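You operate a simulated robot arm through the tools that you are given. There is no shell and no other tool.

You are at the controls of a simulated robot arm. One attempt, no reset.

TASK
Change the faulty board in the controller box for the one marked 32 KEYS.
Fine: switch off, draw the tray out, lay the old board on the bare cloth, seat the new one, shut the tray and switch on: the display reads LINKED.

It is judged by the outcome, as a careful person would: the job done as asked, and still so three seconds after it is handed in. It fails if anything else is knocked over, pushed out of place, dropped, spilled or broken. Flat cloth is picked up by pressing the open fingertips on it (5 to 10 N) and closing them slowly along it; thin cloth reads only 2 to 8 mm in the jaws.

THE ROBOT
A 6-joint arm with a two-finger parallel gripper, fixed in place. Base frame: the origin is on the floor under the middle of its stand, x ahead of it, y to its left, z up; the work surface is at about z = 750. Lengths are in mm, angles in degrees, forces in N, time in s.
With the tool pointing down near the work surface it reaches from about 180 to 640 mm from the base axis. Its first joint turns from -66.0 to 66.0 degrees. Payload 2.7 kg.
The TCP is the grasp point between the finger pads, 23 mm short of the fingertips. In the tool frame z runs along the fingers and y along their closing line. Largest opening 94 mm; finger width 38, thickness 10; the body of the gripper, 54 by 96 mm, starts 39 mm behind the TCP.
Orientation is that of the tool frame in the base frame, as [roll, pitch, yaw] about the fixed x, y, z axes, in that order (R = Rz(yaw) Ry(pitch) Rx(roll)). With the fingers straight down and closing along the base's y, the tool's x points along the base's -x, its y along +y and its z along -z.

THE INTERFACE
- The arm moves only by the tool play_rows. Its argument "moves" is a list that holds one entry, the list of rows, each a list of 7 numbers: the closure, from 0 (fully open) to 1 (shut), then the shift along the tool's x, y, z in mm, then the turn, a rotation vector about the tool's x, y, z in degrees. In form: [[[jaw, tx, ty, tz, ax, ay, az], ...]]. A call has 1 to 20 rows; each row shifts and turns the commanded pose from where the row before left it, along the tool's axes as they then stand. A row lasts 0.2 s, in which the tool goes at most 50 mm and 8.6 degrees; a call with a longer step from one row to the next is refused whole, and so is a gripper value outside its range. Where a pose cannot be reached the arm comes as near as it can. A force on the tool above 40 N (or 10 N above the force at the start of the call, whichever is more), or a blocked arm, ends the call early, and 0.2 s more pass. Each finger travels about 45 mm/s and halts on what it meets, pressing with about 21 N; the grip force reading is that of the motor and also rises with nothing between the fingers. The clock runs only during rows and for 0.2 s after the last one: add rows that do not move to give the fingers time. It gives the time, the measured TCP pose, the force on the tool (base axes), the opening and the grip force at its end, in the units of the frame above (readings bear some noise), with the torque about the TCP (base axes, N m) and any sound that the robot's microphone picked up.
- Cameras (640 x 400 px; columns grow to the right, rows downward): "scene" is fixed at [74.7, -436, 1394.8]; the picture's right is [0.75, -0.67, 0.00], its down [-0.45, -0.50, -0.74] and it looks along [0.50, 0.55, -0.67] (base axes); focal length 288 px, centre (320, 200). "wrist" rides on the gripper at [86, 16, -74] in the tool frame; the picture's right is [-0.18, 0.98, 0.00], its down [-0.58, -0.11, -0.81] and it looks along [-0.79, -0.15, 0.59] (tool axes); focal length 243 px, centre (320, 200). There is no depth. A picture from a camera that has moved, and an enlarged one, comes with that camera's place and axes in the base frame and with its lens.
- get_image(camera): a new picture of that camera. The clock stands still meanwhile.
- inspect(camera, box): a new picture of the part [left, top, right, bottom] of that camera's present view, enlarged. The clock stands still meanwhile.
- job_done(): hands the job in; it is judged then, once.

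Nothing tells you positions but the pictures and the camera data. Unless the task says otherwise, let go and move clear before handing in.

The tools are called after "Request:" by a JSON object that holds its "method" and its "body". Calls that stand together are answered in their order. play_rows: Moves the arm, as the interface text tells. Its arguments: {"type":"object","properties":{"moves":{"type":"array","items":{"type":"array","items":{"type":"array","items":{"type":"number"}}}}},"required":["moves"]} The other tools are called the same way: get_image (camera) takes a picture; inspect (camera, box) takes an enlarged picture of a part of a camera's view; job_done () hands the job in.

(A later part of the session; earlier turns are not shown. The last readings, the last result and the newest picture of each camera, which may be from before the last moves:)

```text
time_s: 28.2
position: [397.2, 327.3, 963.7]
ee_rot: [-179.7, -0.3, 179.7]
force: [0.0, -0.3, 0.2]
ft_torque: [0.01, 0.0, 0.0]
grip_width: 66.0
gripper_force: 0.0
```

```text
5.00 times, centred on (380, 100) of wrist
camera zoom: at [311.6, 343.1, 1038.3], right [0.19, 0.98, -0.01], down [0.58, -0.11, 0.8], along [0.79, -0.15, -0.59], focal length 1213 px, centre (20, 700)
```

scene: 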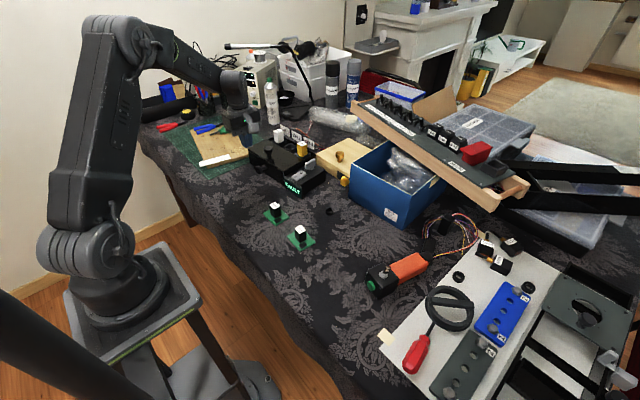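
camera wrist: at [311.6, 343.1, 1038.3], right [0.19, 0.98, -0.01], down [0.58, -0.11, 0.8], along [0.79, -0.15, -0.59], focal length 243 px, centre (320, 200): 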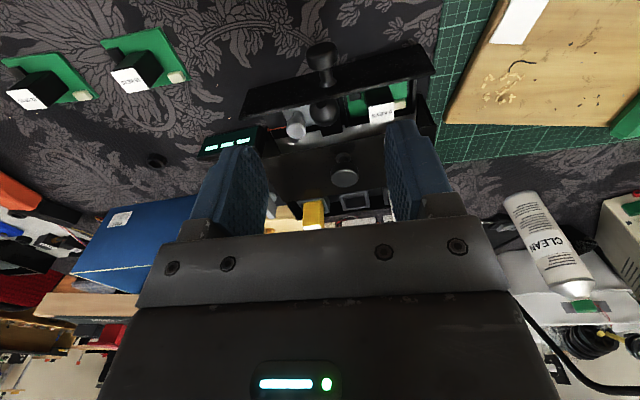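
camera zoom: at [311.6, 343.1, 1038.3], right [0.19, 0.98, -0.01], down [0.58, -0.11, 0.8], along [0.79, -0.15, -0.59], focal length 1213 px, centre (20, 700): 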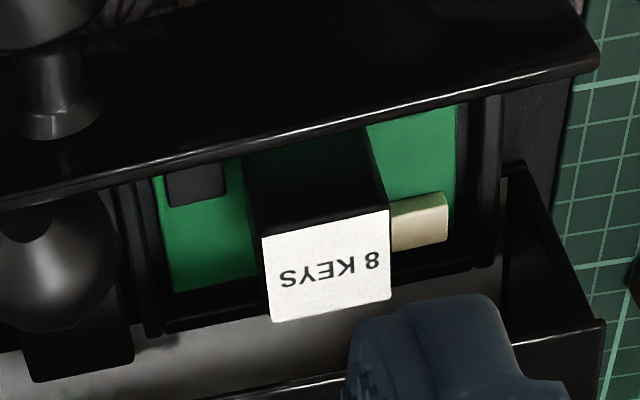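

The faulty board reads 8 KEYS; its back edge is still under the lid's edge, so the tray must come further, and the red lead from the grey plug looks taut. I take close views of the plug, the black ball and the lead.

Request:
{"method": "inspect", "body": {"camera": "scene", "box": [255, 165, 290, 187]}}

Request:
{"method": "inspect", "body": {"camera": "scene", "box": [236, 155, 271, 177]}}

Request:
{"method": "play_rows", "body": {"moves": [[[0.3, 10, -5, 0, 0, 0, 0], [0.3, 10, -10, -10, 0, 0, 0], [0.3, 10, -10, -10, 0, 0, 0], [0.3, 0, -10, -10, 0, 0, 0], [0.3, 0, 0, 0, 0, 0, 0]]]}}

Request:
{"method": "inspect", "body": {"camera": "wrist", "box": [260, 50, 440, 165]}}

```text
16.00 times, centred on (272, 176) of scene
camera zoom: at [74.7, -436.0, 1394.8], right [0.75, -0.67, 0.0], down [-0.45, -0.5, -0.74], along [0.5, 0.55, -0.67], focal length 4601 px, centre (1080, 584)
```

zoom: 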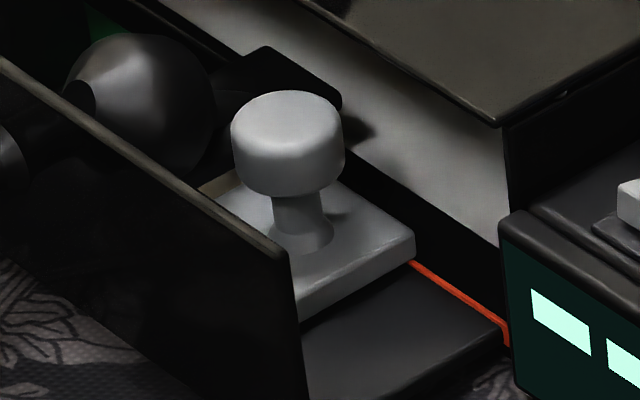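

```text
16.00 times, centred on (254, 166) of scene
camera zoom: at [74.7, -436.0, 1394.8], right [0.75, -0.67, 0.0], down [-0.45, -0.5, -0.74], along [0.5, 0.55, -0.67], focal length 4601 px, centre (1384, 744)
```

zoom: 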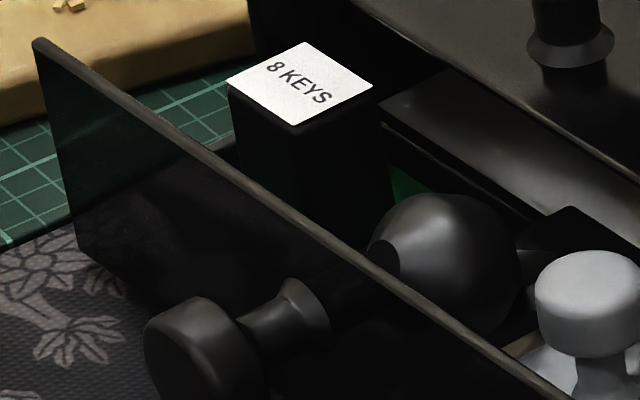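

```text
time_s: 29.4
position: [368.8, 291.8, 990.1]
ee_rot: [-179.7, -0.4, 179.8]
force: [-0.3, -0.5, 0.7]
ft_torque: [-0.02, 0.0, 0.0]
grip_width: 65.7
gripper_force: 0.1
```

```text
3.48 times, centred on (350, 108) of wrist
camera zoom: at [283.2, 308.0, 1066.7], right [0.19, 0.98, -0.01], down [0.58, -0.11, 0.8], along [0.79, -0.15, -0.59], focal length 844 px, centre (216, 522)
```

zoom: 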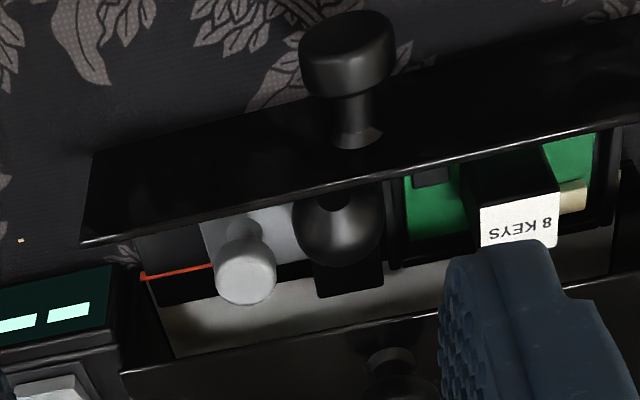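

The box is yawed about +4.4°, the tray slides along that, and its pocket seems now just clear of the lid edge (x≈502 there). I want a steeper view from above to judge whether the board is fully clear and what the ball and grey part are.

Request:
{"method": "play_rows", "body": {"moves": [[[0.3, -15, 8, 0, 0, 0, 0], [0.3, -15, 8, 4, 0, 0, 0], [0.3, -15, 8, 6, 0, 0, 0], [0.3, -15, 8, 6, 0, 0, 0], [0.3, -15, 8, 6, 0, 0, 0], [0.3, -15, 8, 6, 0, 0, 0], [0.3, -15, 8, 6, 0, 0, 0], [0.3, -10, 8, 6, 0, 0, 0], [0.3, 0, 0, 0, 0, 0, 0]]]}}

Request:
{"method": "get_image", "body": {"camera": "wrist"}}

Request:
{"method": "inspect", "body": {"camera": "wrist", "box": [200, 0, 440, 120]}}

```text
time_s: 31.4
position: [482.9, 353.4, 951.1]
ee_rot: [-179.7, -0.3, 179.8]
force: [0.7, 0.6, 0.2]
ft_torque: [0.01, 0.03, -0.01]
grip_width: 66.0
gripper_force: 0.1
```

```text
taken
camera wrist: at [397.6, 371.4, 1026.2], right [0.19, 0.98, -0.01], down [0.58, -0.11, 0.8], along [0.79, -0.15, -0.59], focal length 243 px, centre (320, 200)
```

wrist: 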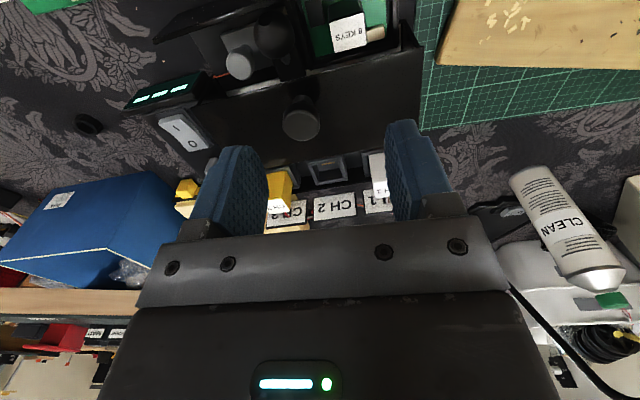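

```text
2.67 times, centred on (320, 60) of wrist
camera zoom: at [397.6, 371.4, 1026.2], right [0.19, 0.98, -0.01], down [0.58, -0.11, 0.8], along [0.79, -0.15, -0.59], focal length 647 px, centre (320, 573)
```

zoom: 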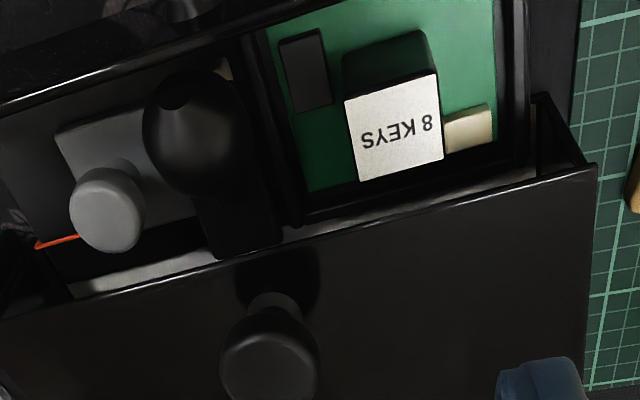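

The board's rear edge seems to be right at, or a few mm under, the lid's edge. I'll turn the tool to look along +y from the pod side, to see the lead, the plug, and how far the pocket is clear of the lid.

Request:
{"method": "play_rows", "body": {"moves": [[[0.3, 8, -15, 0, 0, 0, -8.18], [0.3, 8, -15, 0, 0, 0, -8.18], [0.3, 8, -15, 0, 0, 0, -8.18], [0.3, 0, 0, 0, 0, 0, -8.18], [0.3, 0, 0, 0, 0, 0, -8.18], [0.3, 0, 0, 0, 0, 0, -8.18], [0.3, 0, 0, 0, 0, 0, -8.18], [0.3, 0, 0, 0, 0, 0, -8.18], [0.3, 0, 0, 0, 0, 0, -8.18], [0.3, 0, 0, 0, 0, 0, -8.18], [0.3, 0, 0, 0, 0, 0, -8.18], [0.3, 0, 0, 0, 0, 0, 0]]]}}

Request:
{"method": "get_image", "body": {"camera": "wrist"}}

```text
time_s: 34.0
position: [467.2, 306.0, 950.0]
ee_rot: [179.7, -0.3, -90.1]
force: [0.1, -0.6, -0.1]
ft_torque: [0.03, -0.02, 0.03]
grip_width: 65.9
gripper_force: 0.0
```

```text
taken
camera wrist: at [451.0, 219.4, 1026.4], right [-0.98, 0.19, 0.0], down [0.11, 0.59, 0.8], along [0.15, 0.79, -0.6], focal length 243 px, centre (320, 200)
```

wrist: 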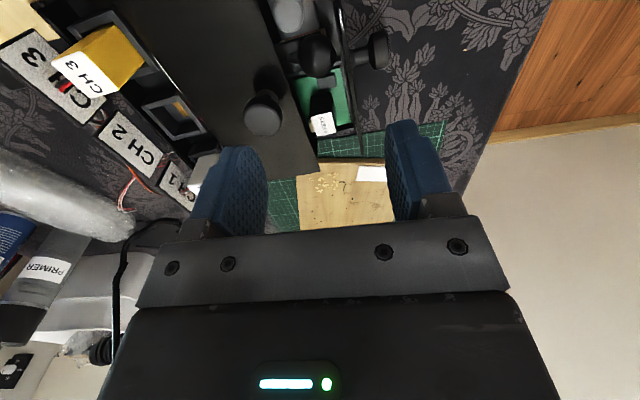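

Request:
{"method": "inspect", "body": {"camera": "wrist", "box": [230, 0, 410, 112]}}

Request:
{"method": "inspect", "body": {"camera": "wrist", "box": [260, 40, 380, 165]}}

Request:
{"method": "inspect", "body": {"camera": "wrist", "box": [260, 0, 360, 62]}}

```text
3.56 times, centred on (320, 56) of wrist
camera zoom: at [451.0, 219.4, 1026.4], right [-0.98, 0.19, 0.0], down [0.11, 0.59, 0.8], along [0.15, 0.79, -0.6], focal length 863 px, centre (320, 712)
```

zoom: 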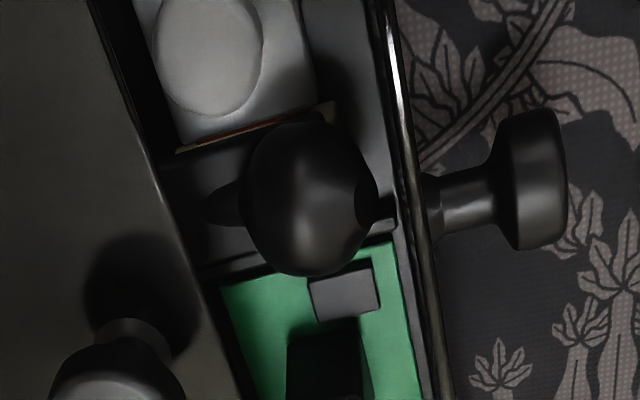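

```text
3.20 times, centred on (320, 102) of wrist
camera zoom: at [451.0, 219.4, 1026.4], right [-0.98, 0.19, 0.0], down [0.11, 0.59, 0.8], along [0.15, 0.79, -0.6], focal length 776 px, centre (320, 512)
```

zoom: 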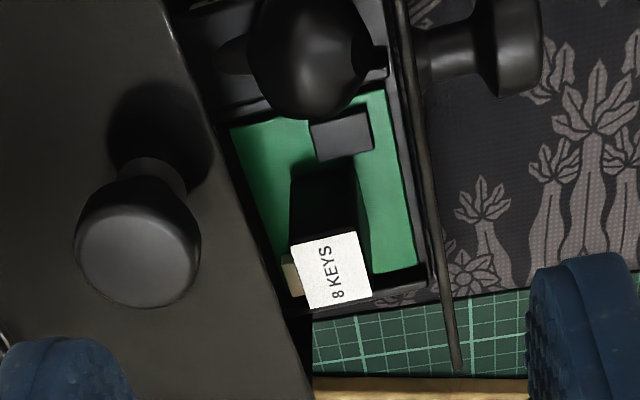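

```text
6.40 times, centred on (310, 31) of wrist
camera zoom: at [451.0, 219.4, 1026.4], right [-0.98, 0.19, 0.0], down [0.11, 0.59, 0.8], along [0.15, 0.79, -0.6], focal length 1553 px, centre (384, 1282)
```

zoom: 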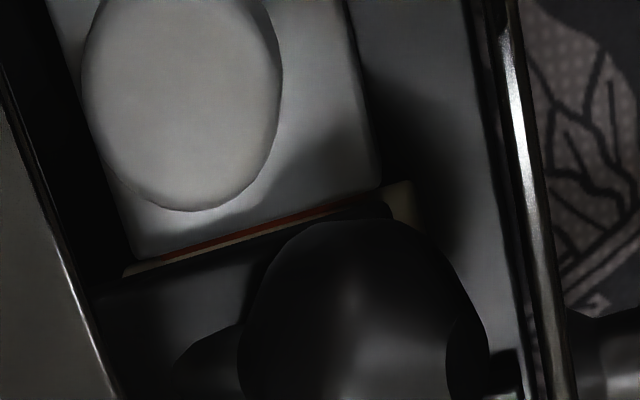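

From here the ball is at the middle of the tray and the board seems about 5 mm under the lid's edge. I go nearer and look at the grey plug and the lead.

Request:
{"method": "play_rows", "body": {"moves": [[[0.3, 10, 4, 10, 0, 0, 0], [0.3, 12, 4, 12, 0, 0, 0], [0.3, 12, 4, 12, 0, 0, 0], [0.3, 12, 4, 12, 0, 0, 0], [0.3, 0, 0, 12, 0, 0, 0], [0.3, 0, 0, 0, 0, 0, 0]]]}}

Request:
{"method": "get_image", "body": {"camera": "wrist"}}

Request:
{"method": "inspect", "body": {"camera": "wrist", "box": [240, 0, 400, 120]}}

```text
time_s: 35.4
position: [450.7, 259.8, 890.9]
ee_rot: [179.6, -0.3, -90.3]
force: [-0.1, -0.2, -0.1]
ft_torque: [0.02, -0.03, -0.02]
grip_width: 65.8
gripper_force: 0.0
```

```text
taken
camera wrist: at [434.2, 174.0, 966.9], right [-0.98, 0.19, 0.0], down [0.12, 0.58, 0.8], along [0.15, 0.79, -0.6], focal length 243 px, centre (320, 200)
```

wrist: 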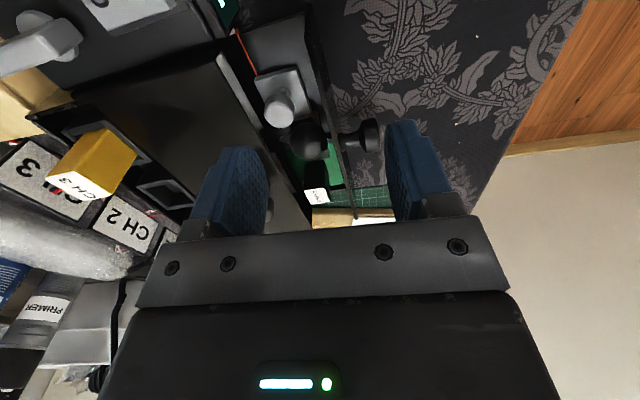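

```text
3.33 times, centred on (320, 60) of wrist
camera zoom: at [434.2, 174.0, 966.9], right [-0.98, 0.19, 0.0], down [0.12, 0.58, 0.8], along [0.15, 0.79, -0.6], focal length 809 px, centre (320, 667)
```

zoom: 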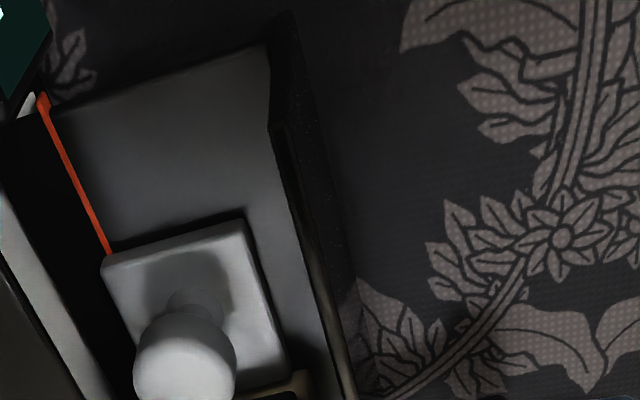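

The lead is a flat red strip running from the grey plug along the tray's rear to the pod side. I shift to get a clear view of the ball and the divider beside the board.

Request:
{"method": "play_rows", "body": {"moves": [[[0.3, -12, 0, 0, 0, 0, 0], [0.3, -12, 0, 0, 0, 0, 0], [0.3, -12, 0, 0, 0, 0, 0], [0.3, -12, 0, 0, 0, 0, 0], [0.3, 0, 0, 0, 0, 0, 0]]]}}

Request:
{"method": "inspect", "body": {"camera": "wrist", "box": [220, 0, 420, 125]}}

Request:
{"method": "inspect", "body": {"camera": "scene", "box": [240, 155, 300, 192]}}

```text
time_s: 36.6
position: [449.8, 308.1, 891.7]
ee_rot: [179.7, -0.3, -90.3]
force: [-0.5, -1.1, 0.0]
ft_torque: [-0.02, -0.02, 0.0]
grip_width: 65.9
gripper_force: 0.1
```

```text
3.20 times, centred on (320, 62) of wrist
camera zoom: at [433.3, 222.6, 968.6], right [-0.98, 0.19, 0.0], down [0.12, 0.58, 0.8], along [0.15, 0.79, -0.6], focal length 776 px, centre (320, 640)
```

zoom: 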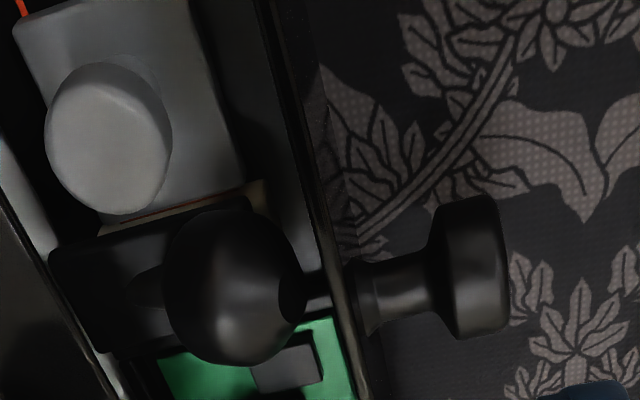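

```text
10.67 times, centred on (270, 174) of scene
camera zoom: at [74.7, -436.0, 1394.8], right [0.75, -0.67, 0.0], down [-0.45, -0.5, -0.74], along [0.5, 0.55, -0.67], focal length 3067 px, centre (853, 483)
```

zoom: 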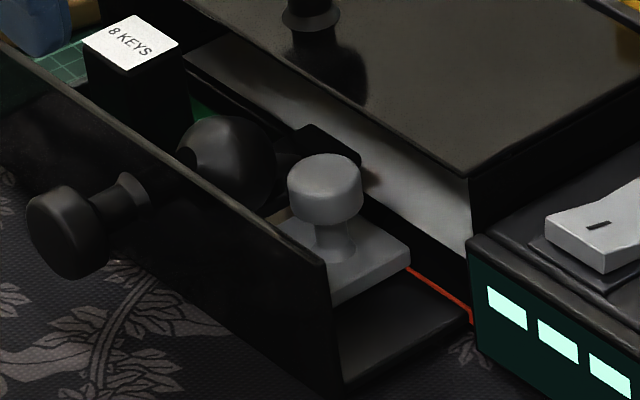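

The ball sits on a black block between the grey plug and the board. To judge exactly whether the board is clear of the lid, I place the camera right over the lid's edge line (x≈500) and look along it.

Request:
{"method": "play_rows", "body": {"moves": [[[0.3, 4, -10, -6, 0, 0, 0], [0.3, 4, -10, -6, 0, 0, 0], [0.3, 4, -11, -3, 0, 0, 0], [0.3, 4, -11, 0, 0, 0, 0], [0.3, 4, -11, 0, 0, 0, 0], [0.3, 4, -11, 0, 0, 0, 0], [0.3, 0, 0, 0, 0, 0, 0]]]}}

Request:
{"method": "get_image", "body": {"camera": "wrist"}}

Request:
{"method": "inspect", "body": {"camera": "wrist", "box": [280, 0, 440, 140]}}

```text
time_s: 38.2
position: [514.2, 282.3, 908.9]
ee_rot: [179.7, -0.3, -90.2]
force: [0.9, -0.2, 1.1]
ft_torque: [-0.02, -0.02, 0.0]
grip_width: 65.7
gripper_force: 0.1
```

```text
taken
camera wrist: at [499.0, 196.2, 983.8], right [-0.98, 0.19, 0.0], down [0.12, 0.58, 0.8], along [0.15, 0.79, -0.6], focal length 243 px, centre (320, 200)
```

wrist: 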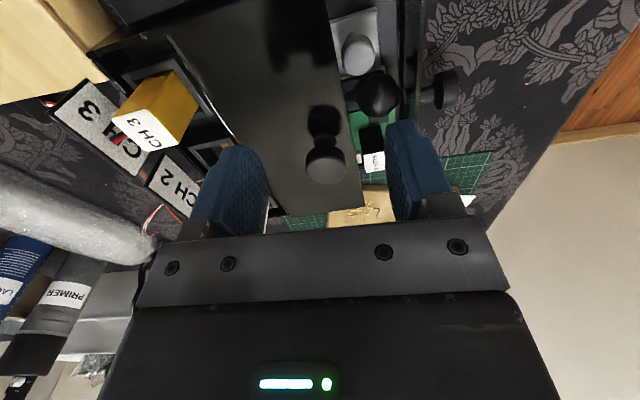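

```text
2.86 times, centred on (360, 70) of wrist
camera zoom: at [499.0, 196.2, 983.8], right [-0.98, 0.19, 0.0], down [0.12, 0.58, 0.8], along [0.15, 0.79, -0.6], focal length 693 px, centre (206, 571)
```

zoom: 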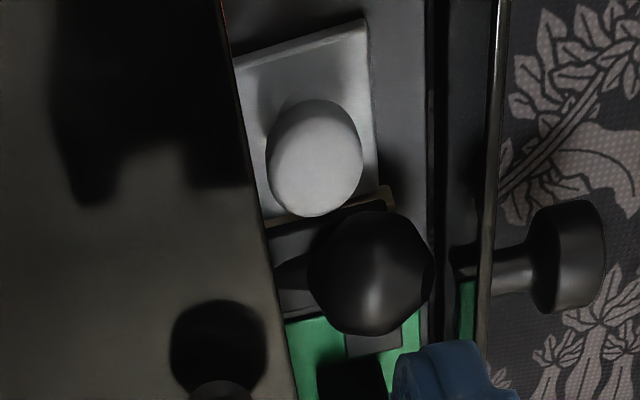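

In this view the lid covers about 6–8 mm of the board's rear, so the tray is not fully out; and since I pulled straight along -x while the tray runs about 4° off that, my 40 N stop may just have been sideways strain. I go back to the knob, aligned with the tray's yaw.

Request:
{"method": "play_rows", "body": {"moves": [[[0.3, -5, 13.5, 0, 0, 0, 0], [0.3, -5, 13.5, 0, 0, 0, 0], [0.3, -5, 13.5, 0, 0, 0, 0], [0.3, -5, 13.5, 0, 0, 0, 0], [0.3, -5, 13.5, 0, 0, 0, 0], [0.3, -5, 13.5, 0, 0, 0, 0], [0.3, -5, 13.5, 0, 0, 0, 0], [0.3, -5, 13.5, 0, 0, 0, 0], [0.3, 0, 0, 0, 0, 0, 7.82], [0.3, 0, 0, 0, 0, 0, 7.82], [0.3, 0, 0, 0, 0, 0, 7.82], [0.3, 0, 0, 0, 0, 0, 7.82], [0.3, 0, 0, 0, 0, 0, 7.82], [0.3, 0, 0, 0, 0, 0, 7.82], [0.3, 0, 0, 0, 0, 0, 7.82], [0.3, 0, 0, 0, 0, 0, 7.82], [0.3, 0, 0, 0, 0, 0, 7.82], [0.3, 0, 0, 0, 0, 0, 7.82], [0.3, 0, 0, 0, 0, 0, 7.82], [0.3, 0, 0, 0, 0, 0, 0]]]}}

Request:
{"method": "get_image", "body": {"camera": "wrist"}}

Request:
{"method": "inspect", "body": {"camera": "wrist", "box": [220, 0, 440, 140]}}

```text
time_s: 42.4
position: [407.4, 324.1, 908.0]
ee_rot: [-179.7, -0.3, -176.4]
force: [-0.1, 0.1, 0.5]
ft_torque: [-0.01, 0.02, -0.02]
grip_width: 65.9
gripper_force: 0.2
```

```text
taken
camera wrist: at [319.9, 335.5, 983.7], right [0.12, 0.99, -0.01], down [0.59, -0.07, 0.8], along [0.8, -0.1, -0.59], focal length 243 px, centre (320, 200)
```

wrist: 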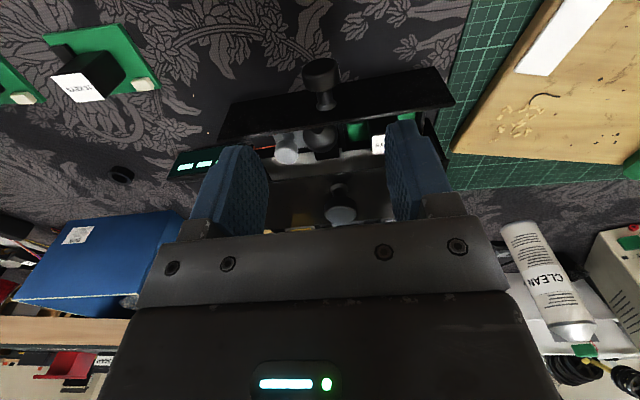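

```text
2.86 times, centred on (330, 70) of wrist
camera zoom: at [319.9, 335.5, 983.7], right [0.12, 0.99, -0.01], down [0.59, -0.07, 0.8], along [0.8, -0.1, -0.59], focal length 693 px, centre (291, 571)
```

zoom: 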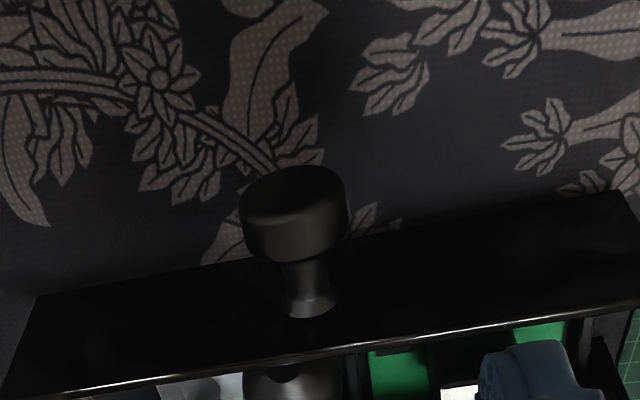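

The knob head is at about (418, 323.5, 787), right in line with the tool now. I descend and grip it.

Request:
{"method": "play_rows", "body": {"moves": [[[0.3, -2, 0, 15, 0, 0, 0], [0.3, -2, 0, 15, 0, 0, 0], [0.3, 0, 0, 15, 0, 0, 0], [0.3, 0, 0, 15, 0, 0, 0], [0.3, 0, 0, 15, 0, 0, 0], [0.3, 0, 0, 15, 0, 0, 0], [0.3, 0, 0, 15, 0, 0, 0], [0.3, 0, 0, 14, 0, 0, 0], [0.3, 0, 0, 0, 0, 0, 0], [0.6, 0, 0, 0, 0, 0, 0], [0.8, 0, 0, 0, 0, 0, 0], [1, 0, 0, 0, 0, 0, 0], [1, 0, 0, 0, 0, 0, 0], [1, 0, 0, 0, 0, 0, 0], [1, 0, 0, 0, 0, 0, 0]]]}}

Request:
{"method": "inspect", "body": {"camera": "scene", "box": [225, 130, 315, 195]}}

```text
time_s: 45.6
position: [408.7, 323.1, 791.5]
ee_rot: [-179.8, -0.4, -176.2]
force: [0.6, 7.9, -5.9]
ft_torque: [0.08, -0.39, 0.24]
grip_width: 29.6
gripper_force: 45.6
```

```text
6.15 times, centred on (270, 162) of scene
camera zoom: at [74.8, -435.8, 1394.8], right [0.75, -0.67, 0.0], down [-0.45, -0.5, -0.74], along [0.5, 0.55, -0.67], focal length 1770 px, centre (628, 431)
```

zoom: 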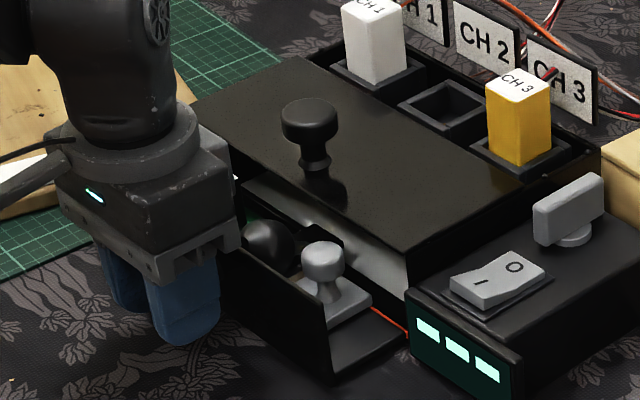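

Gripped again. I pull along the tray's own direction in small steps, watching force.

Request:
{"method": "play_rows", "body": {"moves": [[[1, 2, 0, 0, 0, 0, 0], [1, 2, 0, 0, 0, 0, 0], [1, 2, 0, 0, 0, 0, 0], [1, 0, 0, 0, 0, 0, 0]]]}}

Request:
{"method": "inspect", "body": {"camera": "scene", "box": [225, 130, 315, 195]}}

```text
time_s: 46.6
position: [403.4, 323.6, 790.4]
ee_rot: [-179.7, -0.2, -176.3]
force: [2.1, -3.3, 9.9]
ft_torque: [-0.3, 0.27, 0.22]
grip_width: 29.7
gripper_force: 44.7
```

```text
6.15 times, centred on (270, 162) of scene
camera zoom: at [74.7, -436.1, 1394.7], right [0.75, -0.67, 0.0], down [-0.45, -0.5, -0.74], along [0.5, 0.55, -0.67], focal length 1770 px, centre (628, 431)
```

zoom: 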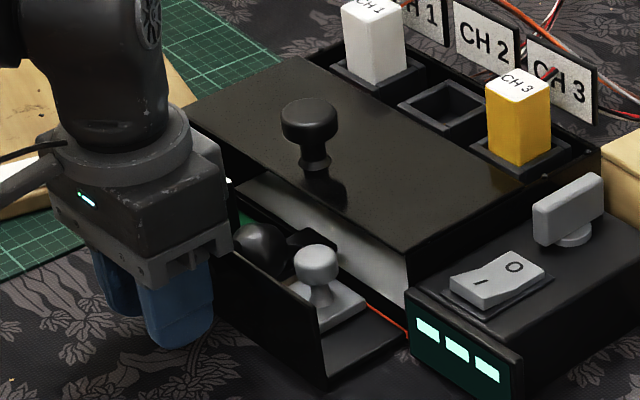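

The tray moves freely further, so the earlier stop was indeed sideways strain. I continue in small steps.

Request:
{"method": "play_rows", "body": {"moves": [[[1, 2, 0, 0, 0, 0, 0], [1, 2, 0, 0, 0, 0, 0], [1, 2, 0, 0, 0, 0, 0], [1, 2, 0, 0, 0, 0, 0], [1, 0, 0, 0, 0, 0, 0]]]}}

Request:
{"method": "inspect", "body": {"camera": "scene", "box": [225, 130, 315, 195]}}

```text
time_s: 47.8
position: [397.2, 322.7, 790.0]
ee_rot: [-179.8, -0.1, -176.3]
force: [3.9, -14.7, 29.8]
ft_torque: [-0.11, -0.63, -0.06]
grip_width: 29.9
gripper_force: 44.4
```

```text
6.15 times, centred on (270, 162) of scene
camera zoom: at [74.4, -436.6, 1394.6], right [0.75, -0.67, 0.0], down [-0.45, -0.5, -0.74], along [0.5, 0.55, -0.67], focal length 1770 px, centre (628, 431)
```

zoom: 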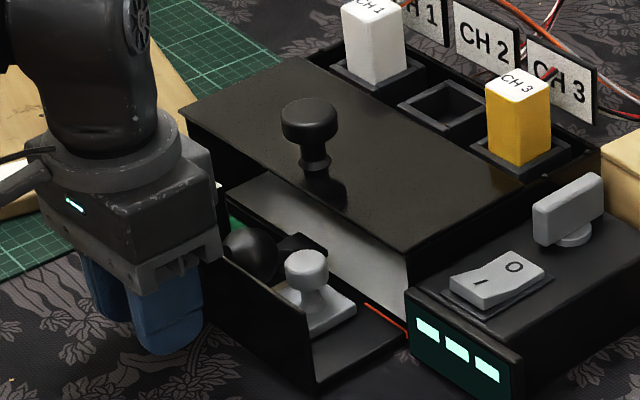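

Upward force on the tool has grown to 30 N while the sideways pull stays small; I stop and look closely before going further.

Request:
{"method": "inspect", "body": {"camera": "scene", "box": [255, 160, 295, 190]}}

Request:
{"method": "inspect", "body": {"camera": "scene", "box": [225, 145, 275, 195]}}

```text
13.33 times, centred on (275, 175) of scene
camera zoom: at [74.4, -436.6, 1394.6], right [0.75, -0.67, 0.0], down [-0.45, -0.5, -0.74], along [0.5, 0.55, -0.67], focal length 3834 px, centre (920, 533)
```

zoom: 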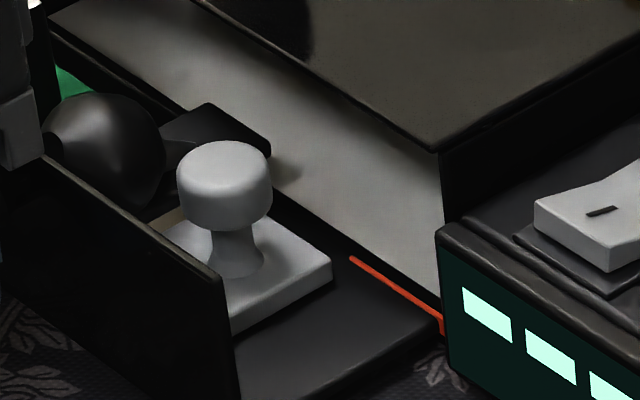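

```text
8.00 times, centred on (250, 170) of scene
camera zoom: at [74.4, -436.6, 1394.6], right [0.75, -0.67, 0.0], down [-0.45, -0.5, -0.74], along [0.5, 0.55, -0.67], focal length 2300 px, centre (880, 440)
```

zoom: 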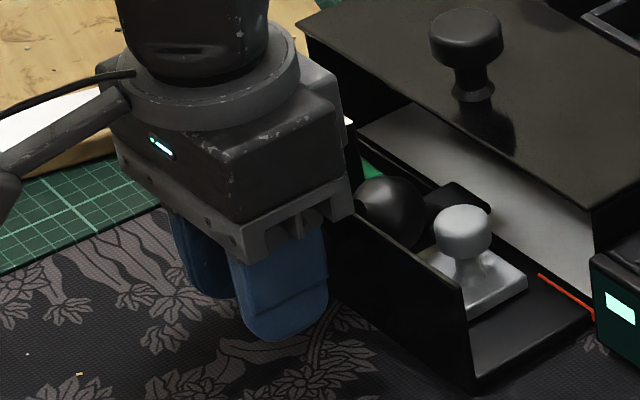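

The tray is now about 66 mm out, which should put the board clear of the lid. I relax the strain by a small move up and to -y, then read the forces.

Request:
{"method": "play_rows", "body": {"moves": [[[1, 0, -0.4, -0.8, 0, 0, 0], [1, 0, -0.4, -0.7, 0, 0, 0], [1, 0, 0, 0, 0, 0, 0]]]}}

```text
time_s: 48.6
position: [395.1, 321.4, 790.9]
ee_rot: [-179.9, -0.3, -176.2]
force: [2.3, -3.5, 12.8]
ft_torque: [0.21, -1.2, 0.03]
grip_width: 29.8
gripper_force: 45.0
```

Forces drop as expected. I ease a bit more, open the jaws, and rise to check the clearance.

Request:
{"method": "play_rows", "body": {"moves": [[[1, 0, -0.2, -0.9, 0, 0, 0], [0.9, 0, 0, 0, 0, 0, 0], [0.7, 0, 0, 0, 0, 0, 0], [0.5, 0, 0, 0, 0, 0, 0], [0.3, 0, 0, 0, 0, 0, 0], [0.3, 0, 0, 0, 0, 0, 0], [0.3, 0, 0, -10, 0, 0, 0], [0.3, 0, 0, -20, 0, 0, 0], [0.3, 0, 0, -30, 0, 0, 0], [0.3, 0, 0, -30, 0, 0, 0], [0.3, -5, 5, -30, 0, 0, 0], [0.3, -10, 5, -20, 0, 0, 0], [0.3, -15, 5, 0, 0, 0, 0], [0.3, -15, 5, 0, 0, 0, 0], [0.3, -15, 5, 0, 0, 0, 0], [0.3, -15, 5, 0, 0, 0, 0], [0.3, 0, 0, 0, 0, 0, 0]]]}}

Request:
{"method": "get_image", "body": {"camera": "wrist"}}

Request:
{"method": "inspect", "body": {"camera": "wrist", "box": [200, 0, 440, 130]}}

Request:
{"method": "inspect", "body": {"camera": "scene", "box": [235, 140, 315, 195]}}

```text
time_s: 52.2
position: [468.4, 357.2, 932.4]
ee_rot: [-179.7, -0.3, -176.4]
force: [-0.6, -0.3, 0.7]
ft_torque: [0.0, 0.02, 0.0]
grip_width: 65.6
gripper_force: 0.0
```

```text
taken
camera wrist: at [382.3, 368.2, 1007.5], right [0.12, 0.99, -0.01], down [0.59, -0.07, 0.8], along [0.8, -0.1, -0.59], focal length 243 px, centre (320, 200)
```

wrist: 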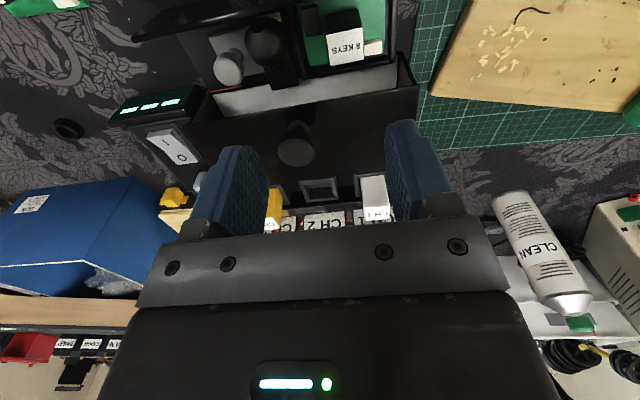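

```text
2.67 times, centred on (320, 65) of wrist
camera zoom: at [382.3, 368.2, 1007.5], right [0.12, 0.99, -0.01], down [0.59, -0.07, 0.8], along [0.8, -0.1, -0.59], focal length 647 px, centre (320, 560)
```

zoom: 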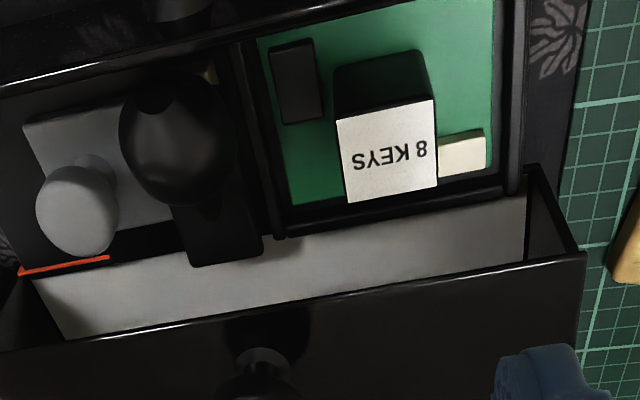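

```text
7.27 times, centred on (275, 168) of scene
camera zoom: at [74.7, -436.0, 1394.8], right [0.75, -0.67, 0.0], down [-0.45, -0.5, -0.74], along [0.5, 0.55, -0.67], focal length 2091 px, centre (647, 436)
```

zoom: 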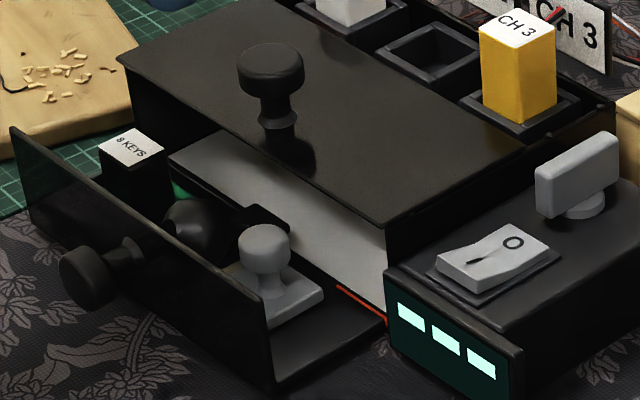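

The tray is out about 69 mm and the 8 KEYS board is now clear of the lid, its block top at about (461.5, 377, 810). To keep the gripper body off the lid's knob I'll tilt the tool 15° so it leans back towards the robot, and come over the block with jaws at about 51 mm.

Request:
{"method": "play_rows", "body": {"moves": [[[0.46, 0, 0, 0, 0, -7.5, 0], [0.46, 0, 0, 0, 0, -7.5, 0], [0.46, 3.9, 3.9, 12, 0, 0, 0], [0.46, 3.9, 3.9, 12, 0, 0, 0], [0.46, 3.9, 3.9, 12, 0, 0, 0], [0.46, 3.9, 3.9, 12, 0, 0, 0], [0.46, 3.9, 3.9, 12, 0, 0, 0], [0.46, 0, 0, 0, 0, 0, 0]]]}}

Request:
{"method": "get_image", "body": {"camera": "wrist"}}

Request:
{"method": "inspect", "body": {"camera": "scene", "box": [225, 115, 305, 185]}}

```text
time_s: 54.0
position: [465.2, 377.0, 866.7]
ee_rot: [-179.7, 14.7, -176.1]
force: [-0.5, -0.2, -0.2]
ft_torque: [0.0, 0.0, 0.01]
grip_width: 50.8
gripper_force: 0.1
```

```text
taken
camera wrist: at [362.4, 385.8, 917.7], right [0.11, 0.99, 0.04], down [0.36, -0.08, 0.93], along [0.92, -0.09, -0.37], focal length 243 px, centre (320, 200)
```

wrist: 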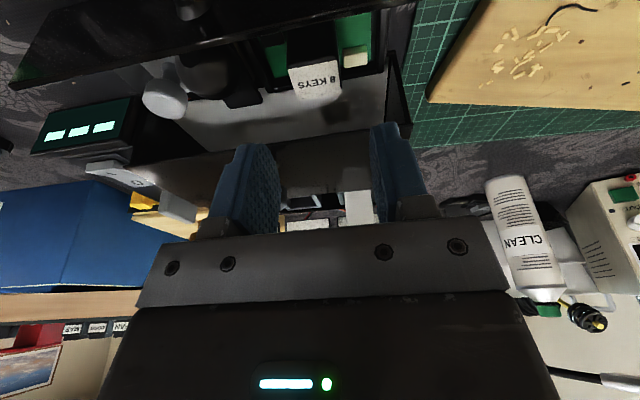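

```text
5.71 times, centred on (265, 150) of scene
camera zoom: at [74.7, -436.0, 1394.8], right [0.75, -0.67, 0.0], down [-0.45, -0.5, -0.74], along [0.5, 0.55, -0.67], focal length 1643 px, centre (634, 486)
```

zoom: 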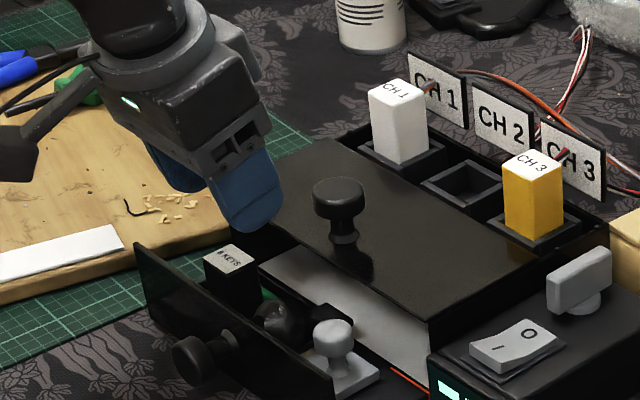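

The jaws are centred over the block in y (377). I descend along the vertical with a 3 mm shift toward the robot, to TCP z≈804.

Request:
{"method": "play_rows", "body": {"moves": [[[0.46, 2.4, 0, 7.5, 0, 0, 0], [0.46, 2.4, 0, 7.5, 0, 0, 0], [0.46, 2.4, 0, 7.5, 0, 0, 0], [0.46, 2.4, 0, 7.5, 0, 0, 0], [0.46, 2.4, 0, 7.5, 0, 0, 0], [0.46, 2.4, 0, 7.5, 0, 0, 0], [0.46, 2.4, 0, 7.5, 0, 0, 0], [0.46, 2.2, 0, 7.3, 0, 0, 0], [0.46, 0, 0, 0, 0, 0, 0]]]}}

Request:
{"method": "get_image", "body": {"camera": "wrist"}}

Request:
{"method": "inspect", "body": {"camera": "scene", "box": [235, 130, 295, 185]}}

```text
time_s: 56.0
position: [459.5, 376.9, 805.6]
ee_rot: [-179.8, 14.7, -176.2]
force: [0.2, 0.3, 0.2]
ft_torque: [-0.01, 0.0, -0.01]
grip_width: 50.9
gripper_force: 0.1
```

```text
taken
camera wrist: at [357.6, 386.0, 855.3], right [0.11, 0.99, 0.04], down [0.36, -0.08, 0.93], along [0.92, -0.09, -0.37], focal length 243 px, centre (320, 200)
```

wrist: 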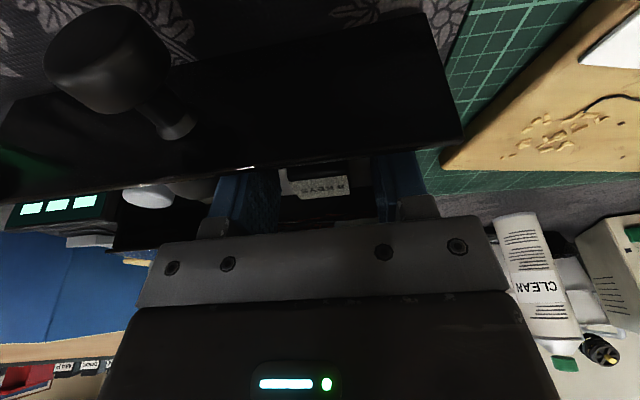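

```text
7.27 times, centred on (265, 158) of scene
camera zoom: at [74.7, -436.0, 1394.8], right [0.75, -0.67, 0.0], down [-0.45, -0.5, -0.74], along [0.5, 0.55, -0.67], focal length 2091 px, centre (720, 509)
```

zoom: 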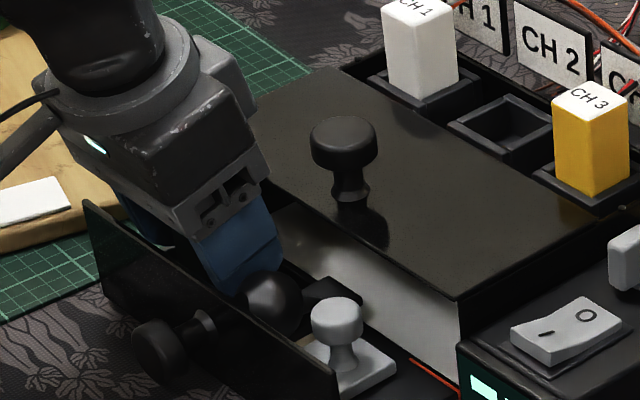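

The block is centred between the pads. I close slowly on it.

Request:
{"method": "play_rows", "body": {"moves": [[[0.55, 0, 0, 0, 0, 0, 0], [0.62, 0, 0, 0, 0, 0, 0], [0.68, 0, 0, 0, 0, 0, 0], [0.74, 0, 0, 0, 0, 0, 0], [0.8, 0, 0, 0, 0, 0, 0], [0.9, 0, 0, 0, 0, 0, 0], [1, 0, 0, 0, 0, 0, 0], [1, 0, 0, 0, 0, 0, 0]]]}}

Request:
{"method": "get_image", "body": {"camera": "wrist"}}

```text
time_s: 57.8
position: [461.6, 376.3, 805.7]
ee_rot: [-179.7, 14.8, -176.2]
force: [-0.5, 0.2, 1.1]
ft_torque: [0.04, 0.01, -0.01]
grip_width: 27.2
gripper_force: 21.1
```

```text
taken
camera wrist: at [357.6, 385.9, 855.3], right [0.11, 0.99, 0.04], down [0.36, -0.08, 0.93], along [0.92, -0.09, -0.37], focal length 243 px, centre (320, 200)
```

wrist: 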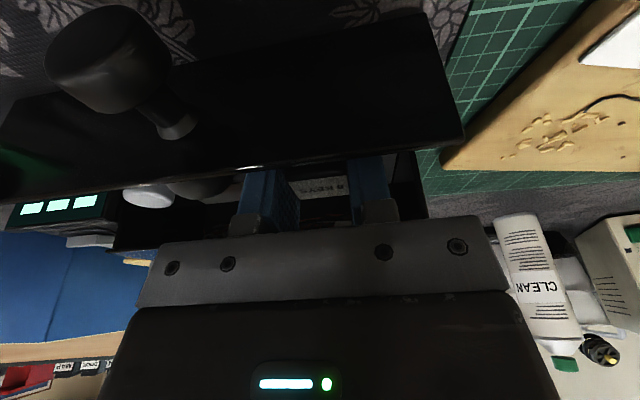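

Gripped at 27 mm with no side load. I lift slowly straight up and watch for resistance.

Request:
{"method": "play_rows", "body": {"moves": [[[1, -0.51, 0, -1.93, 0, 0, 0], [1, -0.76, 0, -2.9, 0, 0, 0], [1, -0.76, 0, -2.9, 0, 0, 0], [1, -0.76, 0, -2.9, 0, 0, 0], [1, 0, 0, 0, 0, 0, 0]]]}}

Request:
{"method": "inspect", "body": {"camera": "scene", "box": [235, 130, 295, 185]}}

```text
time_s: 59.0
position: [461.6, 375.2, 816.6]
ee_rot: [-179.8, 14.7, -176.2]
force: [0.8, 1.1, -0.4]
ft_torque: [0.01, 0.0, -0.03]
grip_width: 27.6
gripper_force: 21.1
```

```text
7.27 times, centred on (265, 158) of scene
camera zoom: at [74.7, -436.0, 1394.8], right [0.75, -0.67, 0.0], down [-0.45, -0.5, -0.74], along [0.5, 0.55, -0.67], focal length 2091 px, centre (720, 509)
```

zoom: 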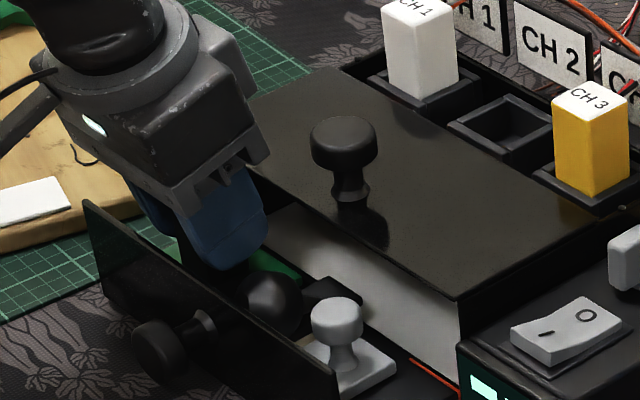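

The board comes up freely. I raise it clear of the tray.

Request:
{"method": "play_rows", "body": {"moves": [[[1, -1.3, 0, -4.8, 0, 0, 0], [1, -1.3, 0, -4.8, 0, 0, 0], [1, -1.3, 0, -4.8, 0, 0, 0], [1, -1.3, 0, -4.8, 0, 0, 0], [1, -1.8, 0, -6.8, 0, 0, 0], [1, -2.5, 0, -9.7, 0, 0, 0], [1, -2.5, 0, -9.7, 0, 0, 0], [1, -2.5, 0, -9.7, 0, 0, 0], [1, -2.5, 0, -9.7, 0, 0, 0], [1, -2.5, 0, -9.7, 0, 0, 0], [1, 0, 0, 0, 0, 0, 0]]]}}

Request:
{"method": "get_image", "body": {"camera": "scene"}}

Request:
{"method": "inspect", "body": {"camera": "scene", "box": [215, 110, 315, 190]}}

```text
time_s: 61.4
position: [461.7, 375.7, 894.0]
ee_rot: [-179.7, 14.7, -176.2]
force: [0.5, 0.1, 0.2]
ft_torque: [-0.01, 0.0, 0.03]
grip_width: 27.2
gripper_force: 20.6
```

```text
taken
```

scene: 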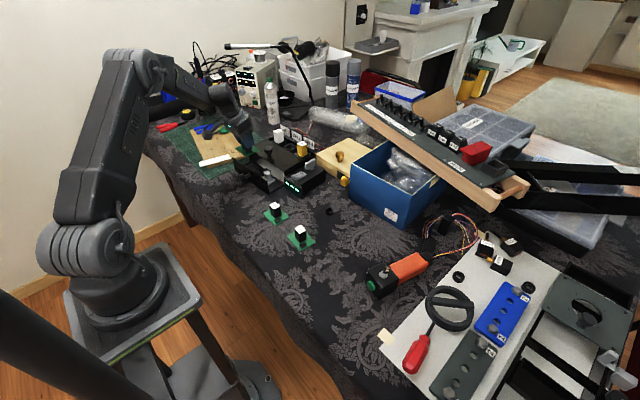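

```text
5.00 times, centred on (265, 150) of scene
camera zoom: at [74.7, -436.0, 1394.8], right [0.75, -0.67, 0.0], down [-0.45, -0.5, -0.74], along [0.5, 0.55, -0.67], focal length 1438 px, centre (595, 450)
```

zoom: 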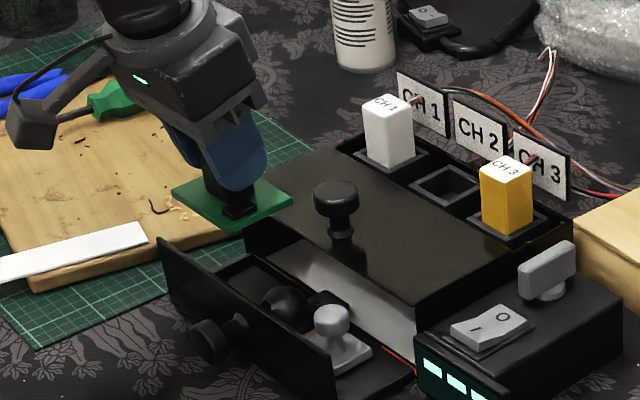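

The 8 KEYS board is out and hanging level. I carry it to bare cloth at about (300, 130), well in front of the 16 KEYS board.

Request:
{"method": "play_rows", "body": {"moves": [[[1, 11.49, -15.61, -3.01, 0, 0, 0], [1, 11.49, -15.61, -3.01, 0, 0, 0], [1, 11.49, -15.61, -3.01, 0, 0, 0], [1, 11.49, -15.61, -3.01, 0, 0, 0], [1, 11.49, -15.61, -3.01, 0, 0, 0], [1, 11.49, -15.61, -3.01, 0, 0, 0], [1, 11.49, -15.61, -3.01, 0, 0, 0], [1, 11.49, -15.61, -3.01, 0, 0, 0], [1, 11.49, -15.61, -3.01, 0, 0, 0], [1, 11.49, -15.61, -3.01, 0, 0, 0], [1, 11.49, -15.61, -3.01, 0, 0, 0], [1, 11.49, -15.61, -3.01, 0, 0, 0], [1, 11.49, -15.61, -3.01, 0, 0, 0], [1, 11.49, -15.61, -3.01, 0, 0, 0], [1, 11.49, -15.61, -3.01, 0, 0, 0], [1, 0, 0, 0, 0, 0, 0]]]}}

Request:
{"method": "get_image", "body": {"camera": "scene"}}

Request:
{"method": "get_image", "body": {"camera": "wrist"}}

```text
time_s: 64.8
position: [297.9, 131.4, 893.2]
ee_rot: [-179.6, 14.7, -176.2]
force: [-0.2, 0.4, -0.8]
ft_torque: [-0.04, 0.0, 0.0]
grip_width: 27.4
gripper_force: 21.1
```

```text
taken
```

scene: 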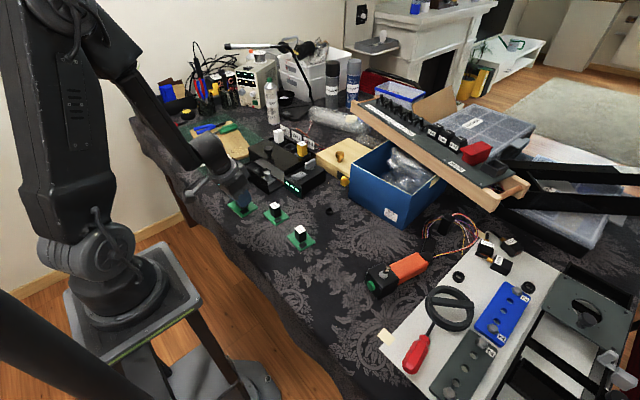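

```text
taken
camera wrist: at [195.7, 140.3, 944.9], right [0.11, 0.99, 0.04], down [0.36, -0.08, 0.93], along [0.92, -0.09, -0.37], focal length 243 px, centre (320, 200)
```

wrist: 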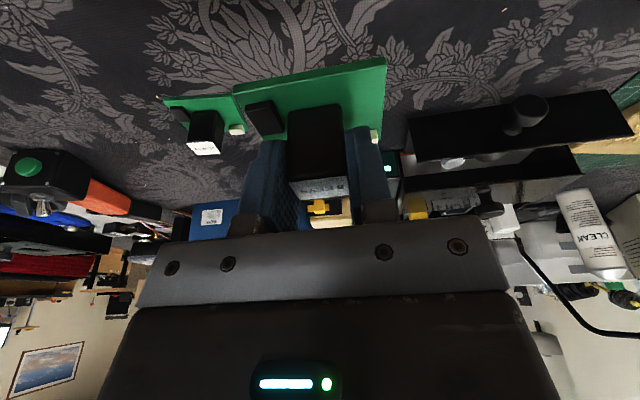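

Over the chosen bare spot. I lower it to about 8 mm above the cloth, then slowly to contact.

Request:
{"method": "play_rows", "body": {"moves": [[[1, 2.54, 0, 9.67, 0, 0, 0], [1, 2.54, 0, 9.67, 0, 0, 0], [1, 2.54, 0, 9.67, 0, 0, 0], [1, 2.54, 0, 9.67, 0, 0, 0], [1, 2.54, 0, 9.67, 0, 0, 0], [1, 2.54, 0, 9.67, 0, 0, 0], [1, 2.54, 0, 9.67, 0, 0, 0], [1, 2.54, 0, 9.67, 0, 0, 0], [1, 1.9, 0, 7.25, 0, 0, 0], [1, 0, 0, 0, 0, 0, 0]]]}}

Request:
{"method": "inspect", "body": {"camera": "scene", "box": [190, 180, 320, 260]}}

```text
time_s: 67.0
position: [300.1, 132.3, 811.1]
ee_rot: [-179.7, 14.7, -176.3]
force: [0.3, -0.4, -0.1]
ft_torque: [0.01, -0.03, 0.01]
grip_width: 27.2
gripper_force: 21.3
out of reach, approached as far as the arm can: row 1
```

```text
4.92 times, centred on (255, 220) of scene
camera zoom: at [74.7, -436.0, 1394.8], right [0.75, -0.67, 0.0], down [-0.45, -0.5, -0.74], along [0.5, 0.55, -0.67], focal length 1416 px, centre (640, 102)
```

zoom: 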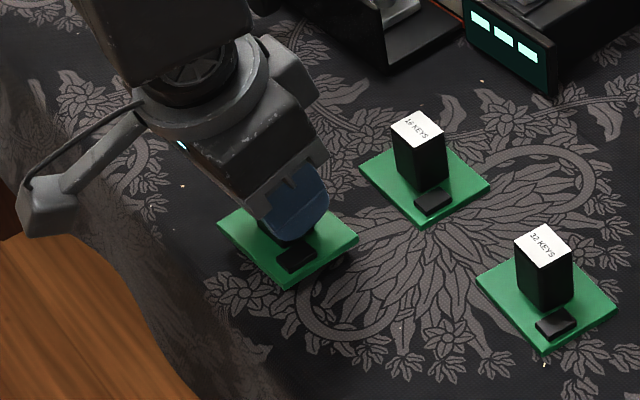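

There is about 15 mm left to the cloth. I lower in 2 mm steps, watching force.

Request:
{"method": "play_rows", "body": {"moves": [[[1, 0.51, 0, 1.93, 0, 0, 0], [1, 0.51, 0, 1.93, 0, 0, 0], [1, 0.51, 0, 1.93, 0, 0, 0], [1, 0.51, 0, 1.93, 0, 0, 0], [1, 0.51, 0, 1.93, 0, 0, 0], [1, 0, 0, 0, 0, 0, 0]]]}}

Request:
{"method": "inspect", "body": {"camera": "scene", "box": [190, 180, 320, 260]}}

```text
time_s: 68.4
position: [300.3, 130.0, 802.1]
ee_rot: [-179.5, 14.6, -176.1]
force: [0.6, -0.2, -0.4]
ft_torque: [-0.01, 0.01, 0.01]
grip_width: 27.3
gripper_force: 21.4
```

```text
4.92 times, centred on (255, 220) of scene
camera zoom: at [74.7, -436.0, 1394.8], right [0.75, -0.67, 0.0], down [-0.45, -0.5, -0.74], along [0.5, 0.55, -0.67], focal length 1416 px, centre (640, 102)
```

zoom: 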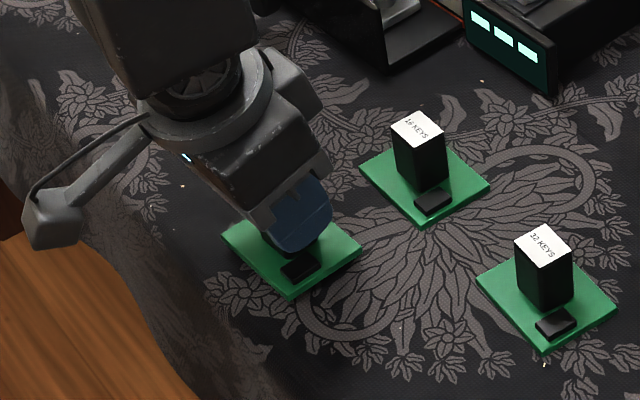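

Request:
{"method": "play_rows", "body": {"moves": [[[1, 0.38, 0, 1.45, 0, 0, 0], [1, 0.38, 0, 1.45, 0, 0, 0], [1, 0.26, 0, 0.97, 0, 0, 0], [1, 0.26, 0, 0.97, 0, 0, 0], [1, 0.26, 0, 0.97, 0, 0, 0], [1, 0, 0, 0, 0, 0, 0]]]}}

Request:
{"method": "inspect", "body": {"camera": "scene", "box": [190, 180, 320, 260]}}

```text
time_s: 69.8
position: [301.6, 130.8, 795.8]
ee_rot: [-179.1, 14.5, -176.0]
force: [0.2, 0.8, 0.0]
ft_torque: [-0.01, 0.0, -0.04]
grip_width: 27.3
gripper_force: 21.1
```

```text
4.92 times, centred on (255, 220) of scene
camera zoom: at [74.7, -436.0, 1394.8], right [0.75, -0.67, 0.0], down [-0.45, -0.5, -0.74], along [0.5, 0.55, -0.67], focal length 1416 px, centre (640, 102)
```

zoom: 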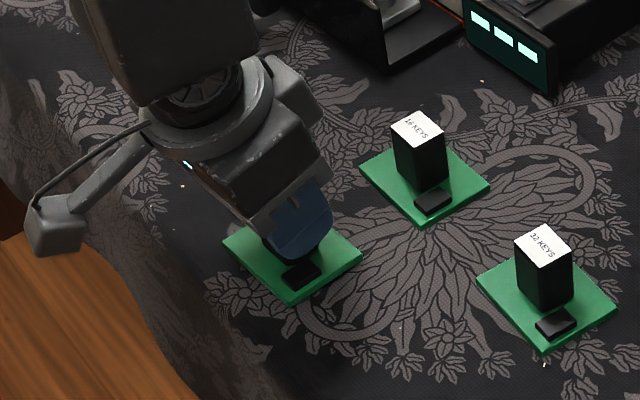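

No contact yet at z=795.8; a few more 1 mm steps.

Request:
{"method": "play_rows", "body": {"moves": [[[1, 0.26, 0, 0.97, 0, 0, 0], [1, 0.26, 0, 0.97, 0, 0, 0], [1, 0, 0, 0, 0, 0, 0]]]}}

```text
time_s: 70.6
position: [301.4, 131.0, 795.6]
ee_rot: [-179.0, 14.4, -176.1]
force: [-0.1, 0.2, -0.3]
ft_torque: [0.03, 0.0, 0.02]
grip_width: 27.2
gripper_force: 20.5
out of reach, approached as far as the arm can: row 2
```

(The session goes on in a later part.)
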